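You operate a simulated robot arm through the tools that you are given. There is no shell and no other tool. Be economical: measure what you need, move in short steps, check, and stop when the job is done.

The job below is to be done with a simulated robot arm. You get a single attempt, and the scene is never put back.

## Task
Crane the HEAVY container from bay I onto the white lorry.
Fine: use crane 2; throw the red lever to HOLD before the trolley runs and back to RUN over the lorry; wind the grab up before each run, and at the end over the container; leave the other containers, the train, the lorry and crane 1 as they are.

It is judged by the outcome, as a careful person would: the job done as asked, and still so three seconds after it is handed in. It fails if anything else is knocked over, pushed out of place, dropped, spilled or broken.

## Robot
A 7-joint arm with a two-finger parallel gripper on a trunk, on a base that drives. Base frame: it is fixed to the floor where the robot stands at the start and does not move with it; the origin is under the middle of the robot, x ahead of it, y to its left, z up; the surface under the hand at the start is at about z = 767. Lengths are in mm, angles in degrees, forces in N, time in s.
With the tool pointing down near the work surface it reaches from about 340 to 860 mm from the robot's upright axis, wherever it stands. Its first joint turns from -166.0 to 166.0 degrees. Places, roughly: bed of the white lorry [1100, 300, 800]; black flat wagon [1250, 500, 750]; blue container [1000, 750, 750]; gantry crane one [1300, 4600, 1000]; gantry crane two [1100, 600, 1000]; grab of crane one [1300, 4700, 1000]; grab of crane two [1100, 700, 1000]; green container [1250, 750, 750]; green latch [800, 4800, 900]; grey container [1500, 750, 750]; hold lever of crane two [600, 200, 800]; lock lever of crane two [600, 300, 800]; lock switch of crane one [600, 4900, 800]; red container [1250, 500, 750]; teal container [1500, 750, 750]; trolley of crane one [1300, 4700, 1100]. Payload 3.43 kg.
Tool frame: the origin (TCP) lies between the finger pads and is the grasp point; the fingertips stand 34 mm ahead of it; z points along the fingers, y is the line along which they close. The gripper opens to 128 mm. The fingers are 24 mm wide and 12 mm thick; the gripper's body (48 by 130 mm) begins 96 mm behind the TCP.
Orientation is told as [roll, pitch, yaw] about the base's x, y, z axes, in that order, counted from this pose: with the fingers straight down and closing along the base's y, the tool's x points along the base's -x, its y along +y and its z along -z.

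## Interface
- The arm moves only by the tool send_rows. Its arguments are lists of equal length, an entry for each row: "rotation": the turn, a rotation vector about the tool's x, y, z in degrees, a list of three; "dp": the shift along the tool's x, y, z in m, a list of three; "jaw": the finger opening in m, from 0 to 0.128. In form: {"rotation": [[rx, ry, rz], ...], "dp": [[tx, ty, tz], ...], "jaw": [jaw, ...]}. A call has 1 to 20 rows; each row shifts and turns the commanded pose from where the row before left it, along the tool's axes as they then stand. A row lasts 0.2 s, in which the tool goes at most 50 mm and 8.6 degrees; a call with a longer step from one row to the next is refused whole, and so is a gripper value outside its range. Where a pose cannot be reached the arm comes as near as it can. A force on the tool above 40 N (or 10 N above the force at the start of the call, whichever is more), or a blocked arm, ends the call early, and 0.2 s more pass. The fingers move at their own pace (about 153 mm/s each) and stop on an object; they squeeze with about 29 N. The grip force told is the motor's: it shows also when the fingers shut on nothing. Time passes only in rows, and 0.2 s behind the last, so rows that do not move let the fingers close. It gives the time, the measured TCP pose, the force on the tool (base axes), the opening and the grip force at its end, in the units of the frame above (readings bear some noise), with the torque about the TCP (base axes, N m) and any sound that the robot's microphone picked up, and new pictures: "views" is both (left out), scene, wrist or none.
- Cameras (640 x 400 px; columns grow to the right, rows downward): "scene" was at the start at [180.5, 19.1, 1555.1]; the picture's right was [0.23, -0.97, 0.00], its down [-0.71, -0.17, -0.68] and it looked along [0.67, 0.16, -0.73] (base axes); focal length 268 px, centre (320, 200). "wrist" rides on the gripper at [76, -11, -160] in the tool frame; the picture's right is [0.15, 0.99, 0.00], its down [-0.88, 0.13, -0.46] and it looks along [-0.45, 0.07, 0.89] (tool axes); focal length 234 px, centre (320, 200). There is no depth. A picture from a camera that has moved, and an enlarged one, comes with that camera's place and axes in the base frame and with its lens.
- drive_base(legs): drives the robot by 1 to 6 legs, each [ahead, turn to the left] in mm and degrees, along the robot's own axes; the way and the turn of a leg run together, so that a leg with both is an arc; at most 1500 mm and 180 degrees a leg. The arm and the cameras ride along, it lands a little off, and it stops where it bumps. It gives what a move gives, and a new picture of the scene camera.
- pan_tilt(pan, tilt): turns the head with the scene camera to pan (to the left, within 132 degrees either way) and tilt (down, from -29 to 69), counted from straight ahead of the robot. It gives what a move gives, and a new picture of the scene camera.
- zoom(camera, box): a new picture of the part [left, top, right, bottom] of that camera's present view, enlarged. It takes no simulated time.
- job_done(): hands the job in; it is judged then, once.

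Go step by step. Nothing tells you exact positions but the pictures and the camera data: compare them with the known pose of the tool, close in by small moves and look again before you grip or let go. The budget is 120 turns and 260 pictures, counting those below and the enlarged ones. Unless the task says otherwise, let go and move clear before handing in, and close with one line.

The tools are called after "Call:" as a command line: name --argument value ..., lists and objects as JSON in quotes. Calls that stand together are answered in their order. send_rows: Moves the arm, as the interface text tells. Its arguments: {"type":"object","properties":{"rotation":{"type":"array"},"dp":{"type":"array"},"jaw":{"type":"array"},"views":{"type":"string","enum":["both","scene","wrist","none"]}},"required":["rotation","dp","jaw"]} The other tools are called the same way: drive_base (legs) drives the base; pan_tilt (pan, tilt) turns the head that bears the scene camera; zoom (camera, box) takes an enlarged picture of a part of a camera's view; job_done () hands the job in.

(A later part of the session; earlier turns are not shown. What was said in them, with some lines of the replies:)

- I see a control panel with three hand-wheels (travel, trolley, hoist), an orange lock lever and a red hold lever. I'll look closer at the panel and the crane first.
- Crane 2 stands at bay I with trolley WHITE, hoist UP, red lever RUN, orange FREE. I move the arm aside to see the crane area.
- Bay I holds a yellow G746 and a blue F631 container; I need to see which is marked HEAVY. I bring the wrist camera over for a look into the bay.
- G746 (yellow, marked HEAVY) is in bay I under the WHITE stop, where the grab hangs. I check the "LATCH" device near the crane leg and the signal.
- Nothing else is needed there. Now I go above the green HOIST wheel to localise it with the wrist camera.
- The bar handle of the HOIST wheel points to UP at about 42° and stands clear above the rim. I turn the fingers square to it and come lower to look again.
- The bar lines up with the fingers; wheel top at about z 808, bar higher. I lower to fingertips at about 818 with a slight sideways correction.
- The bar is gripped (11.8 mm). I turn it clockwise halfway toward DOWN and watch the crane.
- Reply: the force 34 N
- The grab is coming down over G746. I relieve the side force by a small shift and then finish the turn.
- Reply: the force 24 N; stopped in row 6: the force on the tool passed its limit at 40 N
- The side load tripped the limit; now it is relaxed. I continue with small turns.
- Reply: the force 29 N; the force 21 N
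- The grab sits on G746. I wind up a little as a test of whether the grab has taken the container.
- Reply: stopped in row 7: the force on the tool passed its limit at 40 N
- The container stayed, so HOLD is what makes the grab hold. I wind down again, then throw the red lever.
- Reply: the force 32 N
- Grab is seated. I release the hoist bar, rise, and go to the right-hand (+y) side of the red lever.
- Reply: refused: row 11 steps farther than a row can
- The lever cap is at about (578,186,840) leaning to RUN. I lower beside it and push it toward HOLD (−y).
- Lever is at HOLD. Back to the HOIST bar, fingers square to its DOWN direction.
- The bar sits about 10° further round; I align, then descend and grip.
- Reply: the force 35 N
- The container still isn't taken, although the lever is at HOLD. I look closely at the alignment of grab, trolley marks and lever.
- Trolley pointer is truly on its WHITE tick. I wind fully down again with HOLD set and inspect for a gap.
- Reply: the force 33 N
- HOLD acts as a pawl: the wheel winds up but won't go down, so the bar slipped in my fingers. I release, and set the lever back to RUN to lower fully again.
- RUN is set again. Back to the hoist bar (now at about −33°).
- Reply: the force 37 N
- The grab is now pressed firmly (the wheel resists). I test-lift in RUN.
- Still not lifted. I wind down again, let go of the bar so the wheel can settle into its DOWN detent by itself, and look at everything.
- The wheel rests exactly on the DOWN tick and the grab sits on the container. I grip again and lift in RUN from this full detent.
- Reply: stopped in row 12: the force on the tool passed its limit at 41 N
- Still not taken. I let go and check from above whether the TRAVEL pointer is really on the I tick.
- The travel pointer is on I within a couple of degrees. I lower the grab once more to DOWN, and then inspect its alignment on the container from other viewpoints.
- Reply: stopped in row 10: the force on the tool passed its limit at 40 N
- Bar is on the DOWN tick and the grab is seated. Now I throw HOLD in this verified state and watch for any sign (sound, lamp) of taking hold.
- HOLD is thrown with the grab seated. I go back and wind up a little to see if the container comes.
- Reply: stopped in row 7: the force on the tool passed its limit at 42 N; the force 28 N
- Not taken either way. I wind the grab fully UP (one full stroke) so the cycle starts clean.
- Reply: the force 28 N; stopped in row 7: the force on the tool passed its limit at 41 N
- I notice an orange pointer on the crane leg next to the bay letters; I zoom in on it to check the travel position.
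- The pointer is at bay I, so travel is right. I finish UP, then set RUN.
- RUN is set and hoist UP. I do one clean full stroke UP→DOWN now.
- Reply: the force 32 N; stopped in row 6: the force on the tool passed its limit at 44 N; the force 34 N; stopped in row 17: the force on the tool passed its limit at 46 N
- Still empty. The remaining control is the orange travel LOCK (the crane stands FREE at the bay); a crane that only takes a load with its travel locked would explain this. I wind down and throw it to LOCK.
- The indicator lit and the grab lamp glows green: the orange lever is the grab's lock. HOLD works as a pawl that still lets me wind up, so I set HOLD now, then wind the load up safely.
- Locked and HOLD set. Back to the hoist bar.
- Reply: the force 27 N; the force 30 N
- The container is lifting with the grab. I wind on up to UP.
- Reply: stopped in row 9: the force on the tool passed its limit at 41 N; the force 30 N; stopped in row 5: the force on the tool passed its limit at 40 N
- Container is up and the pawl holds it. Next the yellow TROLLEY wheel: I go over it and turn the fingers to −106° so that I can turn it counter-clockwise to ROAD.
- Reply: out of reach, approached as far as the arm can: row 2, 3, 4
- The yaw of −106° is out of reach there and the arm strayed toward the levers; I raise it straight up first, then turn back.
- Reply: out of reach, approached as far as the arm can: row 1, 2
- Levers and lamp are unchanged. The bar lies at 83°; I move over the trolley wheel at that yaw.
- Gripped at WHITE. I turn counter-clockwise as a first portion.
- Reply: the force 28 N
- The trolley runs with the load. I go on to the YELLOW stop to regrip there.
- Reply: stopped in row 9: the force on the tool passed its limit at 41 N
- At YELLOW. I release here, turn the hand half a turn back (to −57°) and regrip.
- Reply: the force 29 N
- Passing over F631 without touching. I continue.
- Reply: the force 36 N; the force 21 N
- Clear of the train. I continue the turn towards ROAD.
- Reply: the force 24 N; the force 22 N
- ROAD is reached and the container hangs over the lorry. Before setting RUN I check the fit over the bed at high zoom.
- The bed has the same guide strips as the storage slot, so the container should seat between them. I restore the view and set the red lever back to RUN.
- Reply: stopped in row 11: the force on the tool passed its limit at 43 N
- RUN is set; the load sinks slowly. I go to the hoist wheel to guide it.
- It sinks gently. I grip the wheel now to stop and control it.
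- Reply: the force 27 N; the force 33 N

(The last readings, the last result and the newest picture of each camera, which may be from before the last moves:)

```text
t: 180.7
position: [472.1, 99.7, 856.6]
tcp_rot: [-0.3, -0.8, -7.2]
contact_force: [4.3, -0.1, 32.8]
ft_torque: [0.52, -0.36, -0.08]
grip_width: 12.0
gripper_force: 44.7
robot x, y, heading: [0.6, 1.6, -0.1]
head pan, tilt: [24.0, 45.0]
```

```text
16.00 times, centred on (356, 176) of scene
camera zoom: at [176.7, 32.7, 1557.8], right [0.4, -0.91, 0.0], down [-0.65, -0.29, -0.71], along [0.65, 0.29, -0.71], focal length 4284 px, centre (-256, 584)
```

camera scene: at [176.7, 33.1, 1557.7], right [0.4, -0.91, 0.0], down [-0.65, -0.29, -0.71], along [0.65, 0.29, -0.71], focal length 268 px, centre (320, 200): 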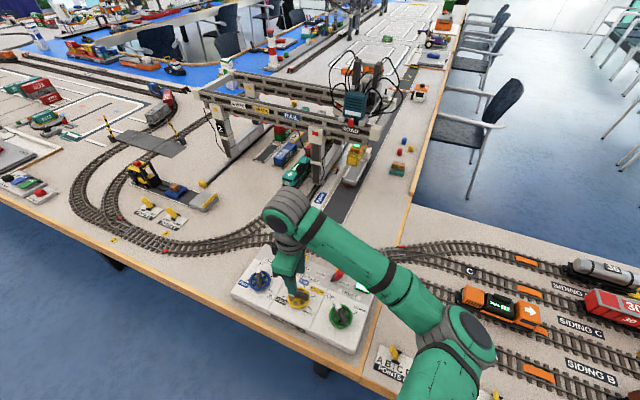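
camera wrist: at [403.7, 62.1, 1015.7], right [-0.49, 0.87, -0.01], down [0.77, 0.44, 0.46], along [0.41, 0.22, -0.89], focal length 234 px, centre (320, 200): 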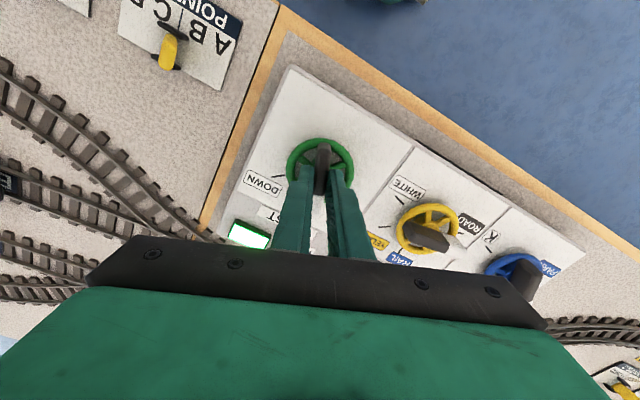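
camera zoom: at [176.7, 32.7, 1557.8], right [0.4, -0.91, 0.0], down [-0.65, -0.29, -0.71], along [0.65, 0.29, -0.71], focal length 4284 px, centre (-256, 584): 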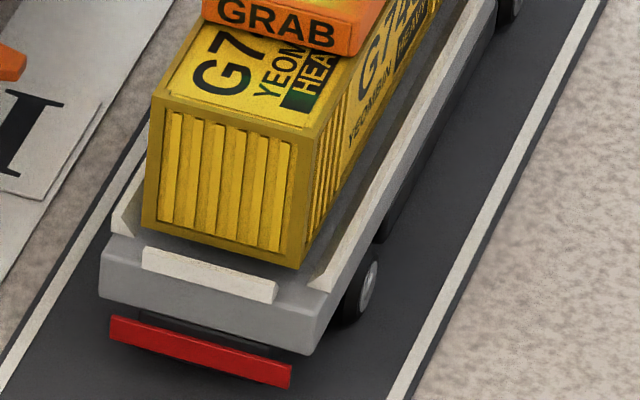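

Call:
send_rows --rotation '[[0, 0, 2], [0, 0, 2], [0, 0, 0]]' --dp '[[0, 0, -0.001], [0, 0, 0], [0, 0, 0]]' --jaw '[0, 0, 0]' --views "none"

Call:
zoom --camera "scene" --box '[344, 166, 368, 186]'

```text
t: 181.5
position: [472.5, 101.3, 857.0]
tcp_rot: [-0.5, -0.6, -11.0]
contact_force: [6.7, -4.9, -14.5]
ft_torque: [0.06, -1.44, -0.08]
grip_width: 11.9
gripper_force: 44.9
robot x, y, heading: [-1.8, -4.7, -0.2]
head pan, tilt: [24.0, 45.0]
```

```text
16.00 times, centred on (356, 176) of scene
camera zoom: at [177.6, 32.7, 1557.6], right [0.4, -0.91, 0.0], down [-0.65, -0.29, -0.71], along [0.65, 0.29, -0.71], focal length 4284 px, centre (-256, 584)
```

zoom: 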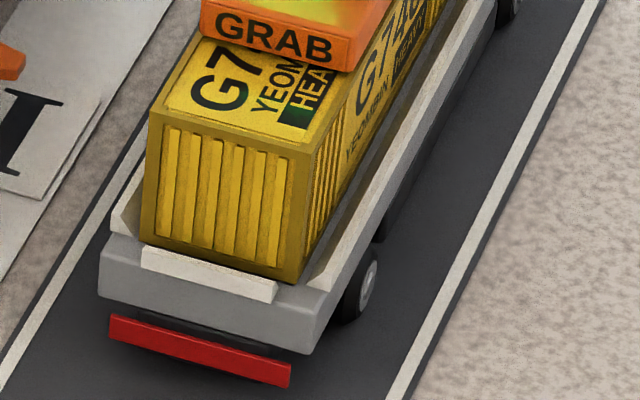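

Call:
send_rows --rotation '[[0, 0, 2], [0, 0, 0]]' --dp '[[0, 0, 0], [0, 0, 0]]' --jaw '[0, 0]' --views "none"

Call:
zoom --camera "scene" --box '[344, 166, 368, 186]'

Call:
zoom --camera "scene" --box '[350, 145, 386, 175]'

```text
t: 182.1
position: [472.1, 100.9, 856.6]
tcp_rot: [-0.3, -0.7, -13.1]
contact_force: [10.8, -9.5, -28.1]
ft_torque: [0.19, -0.23, -0.02]
grip_width: 11.9
gripper_force: 45.3
robot x, y, heading: [0.6, 1.5, -0.5]
head pan, tilt: [24.0, 45.0]
```

```text
16.00 times, centred on (356, 176) of scene
camera zoom: at [178.1, 32.6, 1557.6], right [0.4, -0.91, 0.0], down [-0.65, -0.29, -0.71], along [0.65, 0.29, -0.71], focal length 4284 px, centre (-256, 584)
```

zoom: 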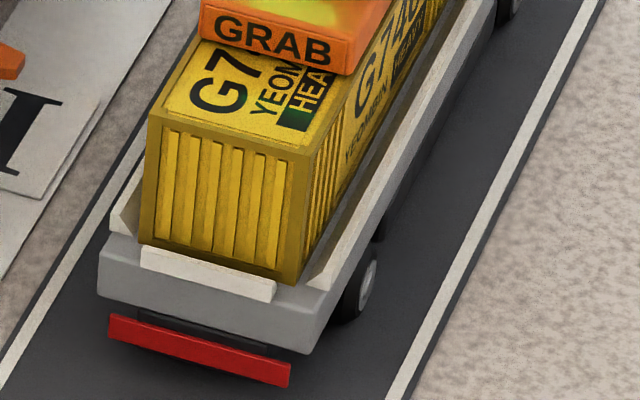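

```text
13.33 times, centred on (368, 160) of scene
camera zoom: at [178.1, 32.6, 1557.6], right [0.4, -0.91, 0.0], down [-0.65, -0.29, -0.71], along [0.65, 0.29, -0.71], focal length 3570 px, centre (-320, 733)
```

zoom: 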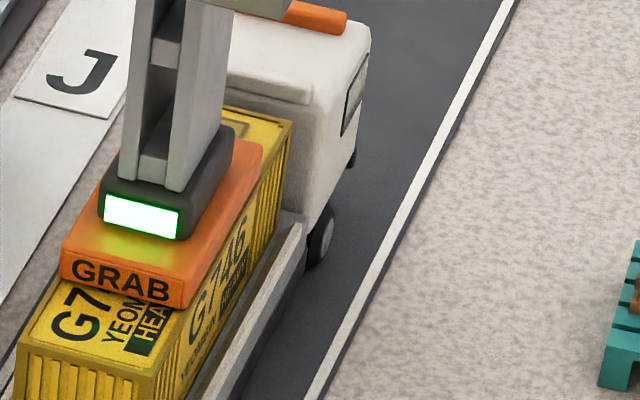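

It seems to have landed just inside the end strip (wheel torque dropped). I wind a bit more and confirm it no longer moves.

Call:
send_rows --rotation '[[0, 0, 2], [0, 0, 2], [0, 0, 2], [0, 0, 0]]' --dp '[[0, 0, -0.001], [0, 0, 0], [0, 0, 0], [0, 0, 0]]' --jaw '[0, 0, 0, 0]' --views "none"

Call:
zoom --camera "scene" --box '[344, 166, 368, 186]'

Call:
zoom --camera "scene" --box '[340, 140, 380, 190]'

```text
t: 183.1
position: [472.0, 101.1, 857.5]
tcp_rot: [-0.3, -0.7, -19.2]
contact_force: [3.2, -11.2, -30.6]
ft_torque: [0.06, 0.04, -0.03]
grip_width: 11.5
gripper_force: 44.8
robot x, y, heading: [2.3, -2.7, -0.1]
head pan, tilt: [24.0, 45.0]
```

```text
16.00 times, centred on (356, 176) of scene
camera zoom: at [177.9, 32.6, 1557.6], right [0.4, -0.91, 0.0], down [-0.65, -0.29, -0.71], along [0.65, 0.29, -0.71], focal length 4284 px, centre (-256, 584)
```

zoom: 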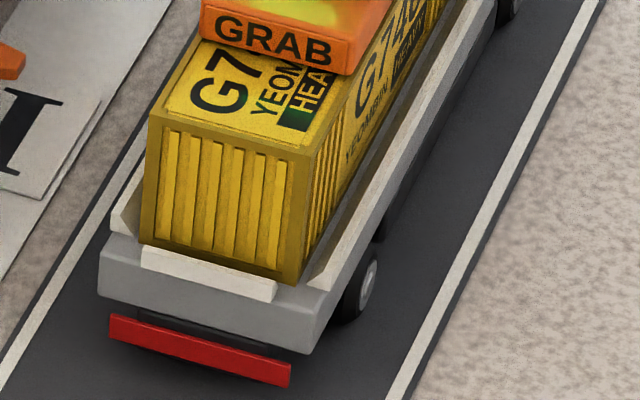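

```text
8.00 times, centred on (360, 165) of scene
camera zoom: at [177.9, 32.6, 1557.6], right [0.4, -0.91, 0.0], down [-0.65, -0.29, -0.71], along [0.65, 0.29, -0.71], focal length 2142 px, centre (0, 480)
```

zoom: 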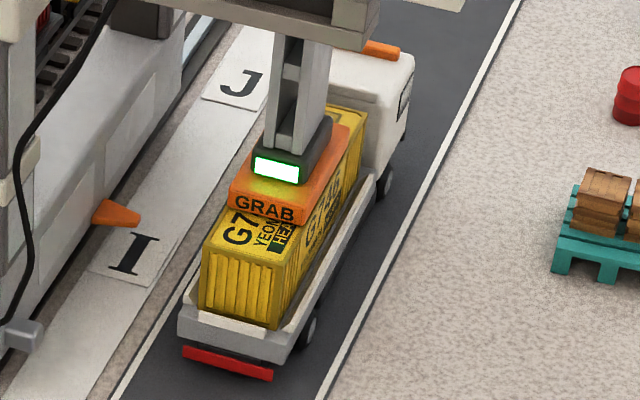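

The container rests on the bed behind the end strip. I let go of the wheel and set the grab lock back to FREE.

Call:
send_rows --rotation '[[0, 0, 0], [0, 0, 0], [0, 0, 0], [0, 0, 0], [0, 0, -6.4], [0, 0, -6.4], [0, 0, -6.4], [0, 0, 0], [0, 0, 0], [0, 0, 0], [0, 0, 0], [0, 0, 0]]' --dp '[[0, 0, 0], [0, 0, 0], [0, 0, -0.04], [0, 0, -0.04], [0, 0, 0], [0, 0, 0], [0, 0, 0], [-0.0265, 0.0368, 0], [-0.0265, 0.0368, 0], [-0.0265, 0.0368, 0], [-0.0265, 0.0368, 0], [0, 0, 0]]' --jaw '[0.05, 0.05, 0.05, 0.05, 0.05, 0.05, 0.0, 0, 0, 0, 0, 0]' --views "wrist"

Call:
zoom --camera "wrist" --box '[220, 80, 420, 260]'

Call:
zoom --camera "scene" --box '[340, 140, 380, 190]'

```text
t: 185.7
position: [577.5, 248.1, 942.6]
tcp_rot: [-0.4, -0.6, 0.2]
contact_force: [0.4, -0.5, 0.7]
ft_torque: [0.01, 0.02, 0.03]
grip_width: 0.0
gripper_force: 28.9
robot x, y, heading: [-0.7, -3.9, -0.4]
head pan, tilt: [24.0, 45.0]
camera wrist: at [499.9, 236.5, 1099.7], right [-0.15, 0.99, -0.01], down [0.88, 0.14, 0.46], along [0.46, 0.06, -0.89], focal length 234 px, centre (320, 200)
```

wrist: 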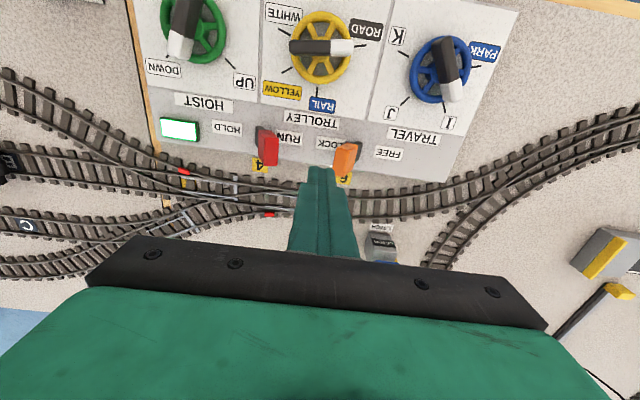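

```text
2.22 times, centred on (320, 170) of wrist
camera zoom: at [499.9, 236.5, 1099.7], right [-0.15, 0.99, -0.01], down [0.88, 0.14, 0.46], along [0.46, 0.06, -0.89], focal length 520 px, centre (320, 267)
```

zoom: 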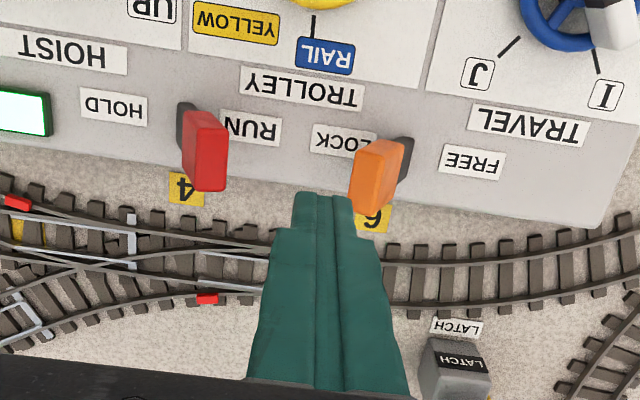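

```text
8.00 times, centred on (360, 165) of scene
camera zoom: at [177.2, 32.9, 1557.7], right [0.4, -0.91, 0.0], down [-0.65, -0.29, -0.71], along [0.65, 0.29, -0.71], focal length 2142 px, centre (0, 480)
```

zoom: 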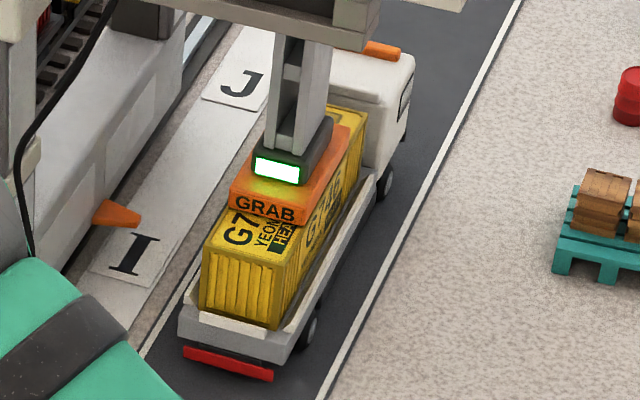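

Call:
send_rows --rotation '[[0, 0, 0], [0, 0, 0], [0, 0, 0], [0, 0, 0], [0, 0, 0], [0, 0, 0], [0, 0, 0], [0, 0, 0], [0, 0, 0], [0, 0, 0], [0, 0, 0], [0, 0, 0]]' --dp '[[0, -0.006, 0.038], [0, 0, 0.037], [0, 0.012, 0], [0, 0.01, 0], [0, 0.008, 0], [0, 0.007, 0], [0, 0.007, 0], [0, 0.007, 0], [0, 0.005, 0], [0, 0.002, 0], [0, -0.004, 0], [0, 0, 0]]' --jaw '[0, 0, 0, 0, 0, 0, 0, 0, 0, 0, 0, 0]' --views "wrist"

Call:
zoom --camera "scene" --box '[340, 140, 380, 190]'

```text
t: 188.3
position: [577.1, 296.8, 864.7]
tcp_rot: [-0.3, -0.7, 0.3]
contact_force: [-0.5, -3.2, 0.0]
ft_torque: [-0.11, 0.0, -0.06]
grip_width: 0.0
gripper_force: 29.4
robot x, y, heading: [3.0, -0.2, -0.2]
head pan, tilt: [24.0, 45.0]
camera wrist: at [499.3, 285.4, 1022.3], right [-0.15, 0.99, -0.01], down [0.87, 0.14, 0.47], along [0.46, 0.06, -0.89], focal length 234 px, centre (320, 200)
```

wrist: 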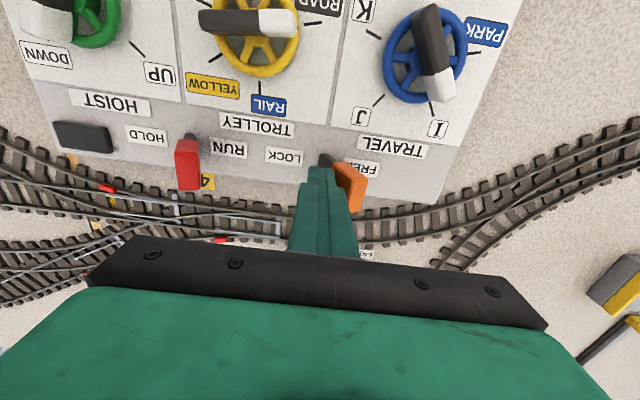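

```text
8.00 times, centred on (360, 165) of scene
camera zoom: at [177.2, 32.8, 1557.7], right [0.4, -0.91, 0.0], down [-0.65, -0.29, -0.71], along [0.65, 0.29, -0.71], focal length 2142 px, centre (0, 480)
```

zoom: 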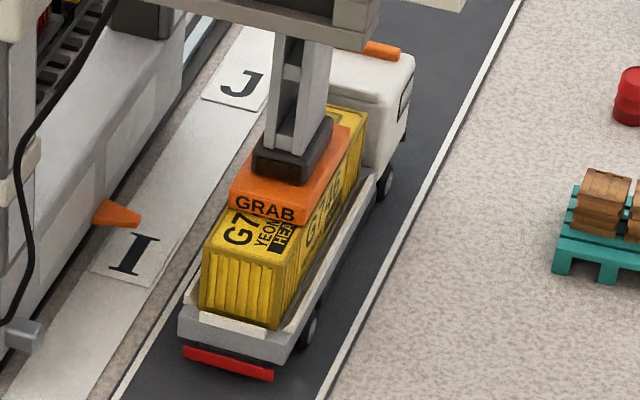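

Lamps are off: the grab has let go. Now I wind the grab up over the container.

Call:
send_rows --rotation '[[0, 0, 0], [0, 0, 0], [0, 0, 0], [0, 0, 0], [0, 0, 0], [0, 0, 0], [0, 0, 6.5], [0, 0, 6.5], [0, 0, 6], [0, 0, 0], [0, 0, 0]]' --dp '[[0, -0.003, -0.035], [0, 0, -0.035], [0.0263, -0.0425, 0], [0.0263, -0.0425, 0], [0.0263, -0.0425, 0], [0.0263, -0.0425, 0], [0, -0.022, 0], [0, 0, 0], [0, 0, 0], [0, 0, 0.04], [0, 0, 0]]' --jaw '[0, 0, 0, 0.05, 0.05, 0.05, 0.05, 0.05, 0.05, 0.05, 0.05]' --views "wrist"

Call:
zoom --camera "wrist" --box '[220, 80, 420, 260]'

```text
t: 190.7
position: [474.4, 98.8, 892.7]
tcp_rot: [-0.2, -0.8, -18.9]
contact_force: [0.0, 0.9, -0.5]
ft_torque: [0.01, 0.01, 0.03]
grip_width: 50.2
gripper_force: 0.1
robot x, y, heading: [3.3, -0.1, -0.1]
head pan, tilt: [24.0, 45.0]
camera wrist: at [396.8, 113.0, 1050.0], right [0.18, 0.98, 0.0], down [0.87, -0.16, 0.47], along [0.46, -0.09, -0.88], focal length 234 px, centre (320, 200)
```

wrist: 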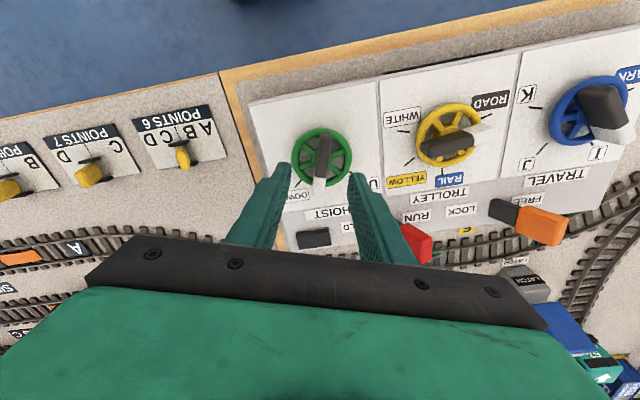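

```text
2.22 times, centred on (320, 170) of wrist
camera zoom: at [396.8, 113.0, 1050.0], right [0.18, 0.98, 0.0], down [0.87, -0.16, 0.47], along [0.46, -0.09, -0.88], focal length 520 px, centre (320, 267)
```

zoom: 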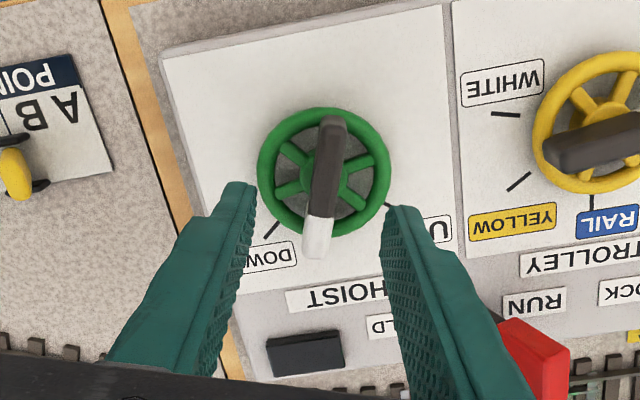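

Call:
send_rows --rotation '[[0, 0, 0], [0, 0, 0], [0, 0, 0], [0, 0, 0], [0, 0, 0], [0, 0, -3], [0, 0, -3], [0, 0, -3], [0, 0, -3], [0, 0, -3], [0, 0, 0]]' --dp '[[0, 0.002, 0.019], [0, 0, 0.018], [0, 0, 0], [0, 0, 0], [0, 0, 0], [0, 0, 0], [0, 0, 0], [0, 0, 0], [0, 0, 0], [0, 0, 0], [0, 0, 0]]' --jaw '[0.05, 0.05, 0, 0, 0, 0, 0, 0, 0, 0, 0]' --views "none"

Call:
zoom --camera "scene" --box '[340, 140, 380, 190]'

```text
t: 193.1
position: [473.8, 100.7, 856.3]
tcp_rot: [-0.6, -0.6, -4.0]
contact_force: [0.2, -4.0, -0.6]
ft_torque: [0.63, 0.14, 0.0]
grip_width: 11.7
gripper_force: 45.3
robot x, y, heading: [-0.2, -0.1, -0.2]
head pan, tilt: [24.0, 45.0]
stopped in row 11: the force on the tool passed its limit at 40 N (the readings are from after the stop); the commanded pose is now the measured one
```

```text
8.00 times, centred on (360, 165) of scene
camera zoom: at [177.2, 32.6, 1557.7], right [0.4, -0.91, 0.0], down [-0.65, -0.29, -0.71], along [0.65, 0.29, -0.71], focal length 2142 px, centre (0, 480)
```

zoom: 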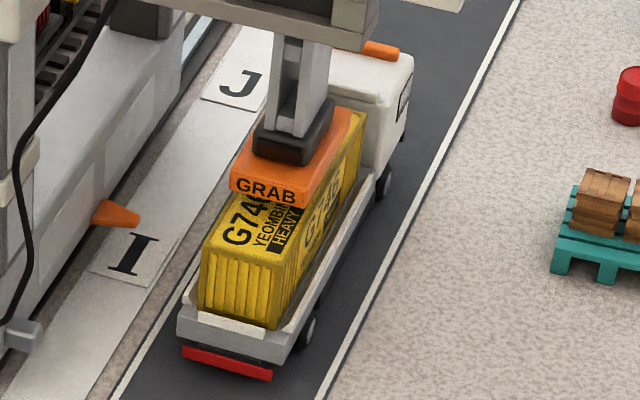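

The grab rises and the container stays on the lorry. I wind on to UP.

Call:
send_rows --rotation '[[0, 0, -3], [0, 0, -3], [0, 0, -3], [0, 0, -3], [0, 0, -3], [0, 0, -3], [0, 0, -3], [0, 0, -3], [0, 0, -3], [0, 0, 0]]' --dp '[[0, 0, 0], [0, 0, 0], [0, 0, 0], [0, 0, 0], [0, 0, 0], [0, 0, 0], [0, 0, 0], [0, 0, 0], [0, 0, 0], [0, 0, 0]]' --jaw '[0, 0, 0, 0, 0, 0, 0, 0, 0, 0]' --views "none"

Call:
send_rows --rotation '[[0, 0, -3], [0, 0, -3], [0, 0, -3], [0, 0, -3], [0, 0, -3], [0, 0, -3], [0, 0, -3], [0, 0, -3], [0, 0, 0]]' --dp '[[0, 0, 0], [0, 0, 0], [0, 0, 0], [0, 0, 0], [0, 0, 0], [0, 0, 0], [0, 0, 0], [0, 0, 0], [0, 0, 0]]' --jaw '[0, 0, 0, 0, 0, 0, 0, 0, 0]' --views "none"

```text
t: 195.3
position: [474.0, 100.8, 857.2]
tcp_rot: [-0.8, -0.3, 23.0]
contact_force: [7.2, -4.7, 15.0]
ft_torque: [0.25, 0.47, 0.02]
grip_width: 11.6
gripper_force: 45.4
robot x, y, heading: [3.9, -2.7, -0.4]
head pan, tilt: [24.0, 45.0]
```

```text
t: 197.3
position: [474.0, 99.7, 857.4]
tcp_rot: [-1.0, 0.2, 47.0]
contact_force: [1.2, -21.3, 29.1]
ft_torque: [-0.12, 0.31, 0.01]
grip_width: 11.9
gripper_force: 45.2
robot x, y, heading: [-0.6, -0.4, -0.2]
head pan, tilt: [24.0, 45.0]
```

Wound to about 47°. I turn a touch more, release, rise and check everything.

Call:
send_rows --rotation '[[0, 0, -2], [0, 0, 0], [0, 0, 0], [0, 0, 0], [0, 0, 0], [0, 0, 0], [0, 0, 0], [0, 0, 0]]' --dp '[[0, 0, 0], [0, 0, 0], [0, 0, 0], [0, 0, 0], [0, 0, -0.04], [0, 0, -0.04], [0, 0, -0.04], [0, 0, 0]]' --jaw '[0, 0, 0.05, 0.05, 0.05, 0.05, 0.05, 0.05]' --views "both"

Call:
zoom --camera "wrist" --box '[220, 80, 420, 260]'

Call:
zoom --camera "scene" --box '[220, 60, 390, 200]'

Call:
zoom --camera "scene" --box '[340, 140, 380, 190]'

```text
t: 199.1
position: [470.2, 103.5, 975.4]
tcp_rot: [-0.7, 0.3, 49.2]
contact_force: [0.5, -0.3, -0.6]
ft_torque: [0.0, 0.0, 0.01]
grip_width: 50.0
gripper_force: 0.0
robot x, y, heading: [-0.3, -2.5, -0.0]
head pan, tilt: [24.0, 45.0]
camera scene: at [177.1, 32.6, 1557.7], right [0.4, -0.91, 0.0], down [-0.65, -0.29, -0.71], along [0.65, 0.29, -0.71], focal length 268 px, centre (320, 200)
camera wrist: at [428.0, 39.0, 1133.3], right [-0.84, 0.54, -0.01], down [0.47, 0.76, 0.45], along [0.25, 0.37, -0.89], focal length 234 px, centre (320, 200)
```

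scene: 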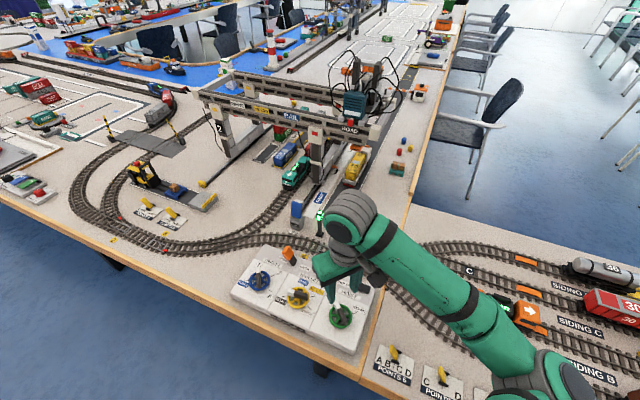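
wrist: 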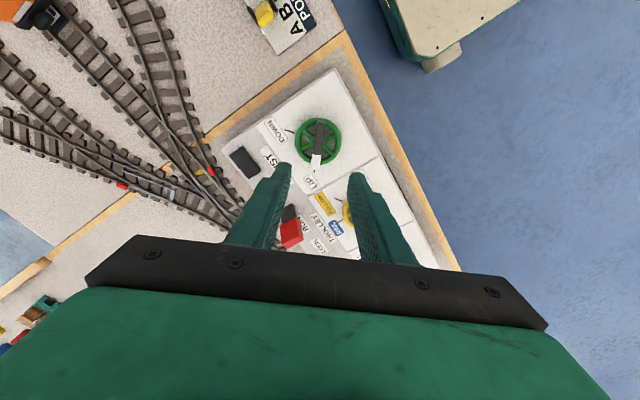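

```text
2.22 times, centred on (320, 170) of wrist
camera zoom: at [428.0, 39.0, 1133.3], right [-0.84, 0.54, -0.01], down [0.47, 0.76, 0.45], along [0.25, 0.37, -0.89], focal length 520 px, centre (320, 267)
```

zoom: 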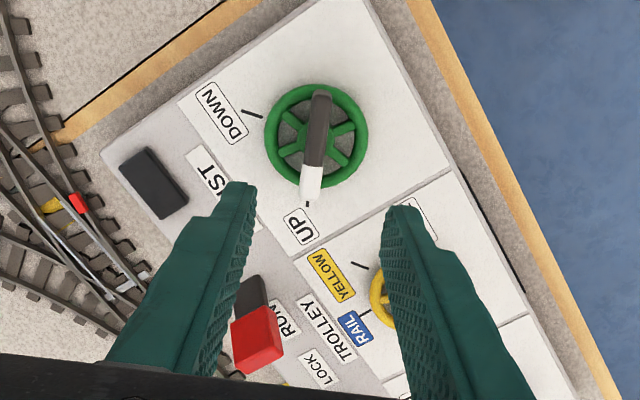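

```text
2.86 times, centred on (305, 130) of scene
camera zoom: at [177.1, 32.6, 1557.7], right [0.4, -0.91, 0.0], down [-0.65, -0.29, -0.71], along [0.65, 0.29, -0.71], focal length 765 px, centre (363, 400)
```

zoom: 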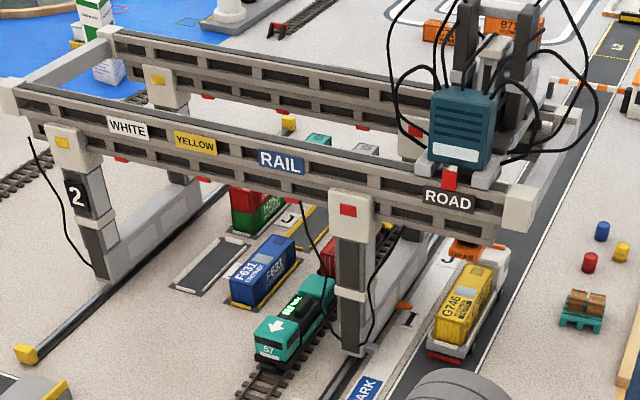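

```text
8.00 times, centred on (360, 165) of scene
camera zoom: at [177.1, 32.6, 1557.7], right [0.4, -0.91, 0.0], down [-0.65, -0.29, -0.71], along [0.65, 0.29, -0.71], focal length 2142 px, centre (0, 480)
```

zoom: 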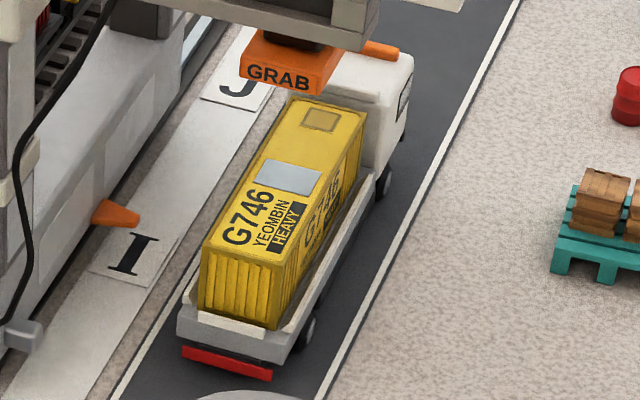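

G746 sits squarely on the white lorry with the grab wound UP above it. Both levers are back at RUN and FREE, the hand is clear, and everything else looks unmoved, so I hand in.

Call:
job_done

```text
The job is handed in.
```

The HEAVY container (G746) from bay I is on the white lorry, released, with crane 2's grab wound up above it and the red lever at RUN. I also had to throw the orange lever to LOCK so the grab would take the container, and I set it back to FREE afterwards.
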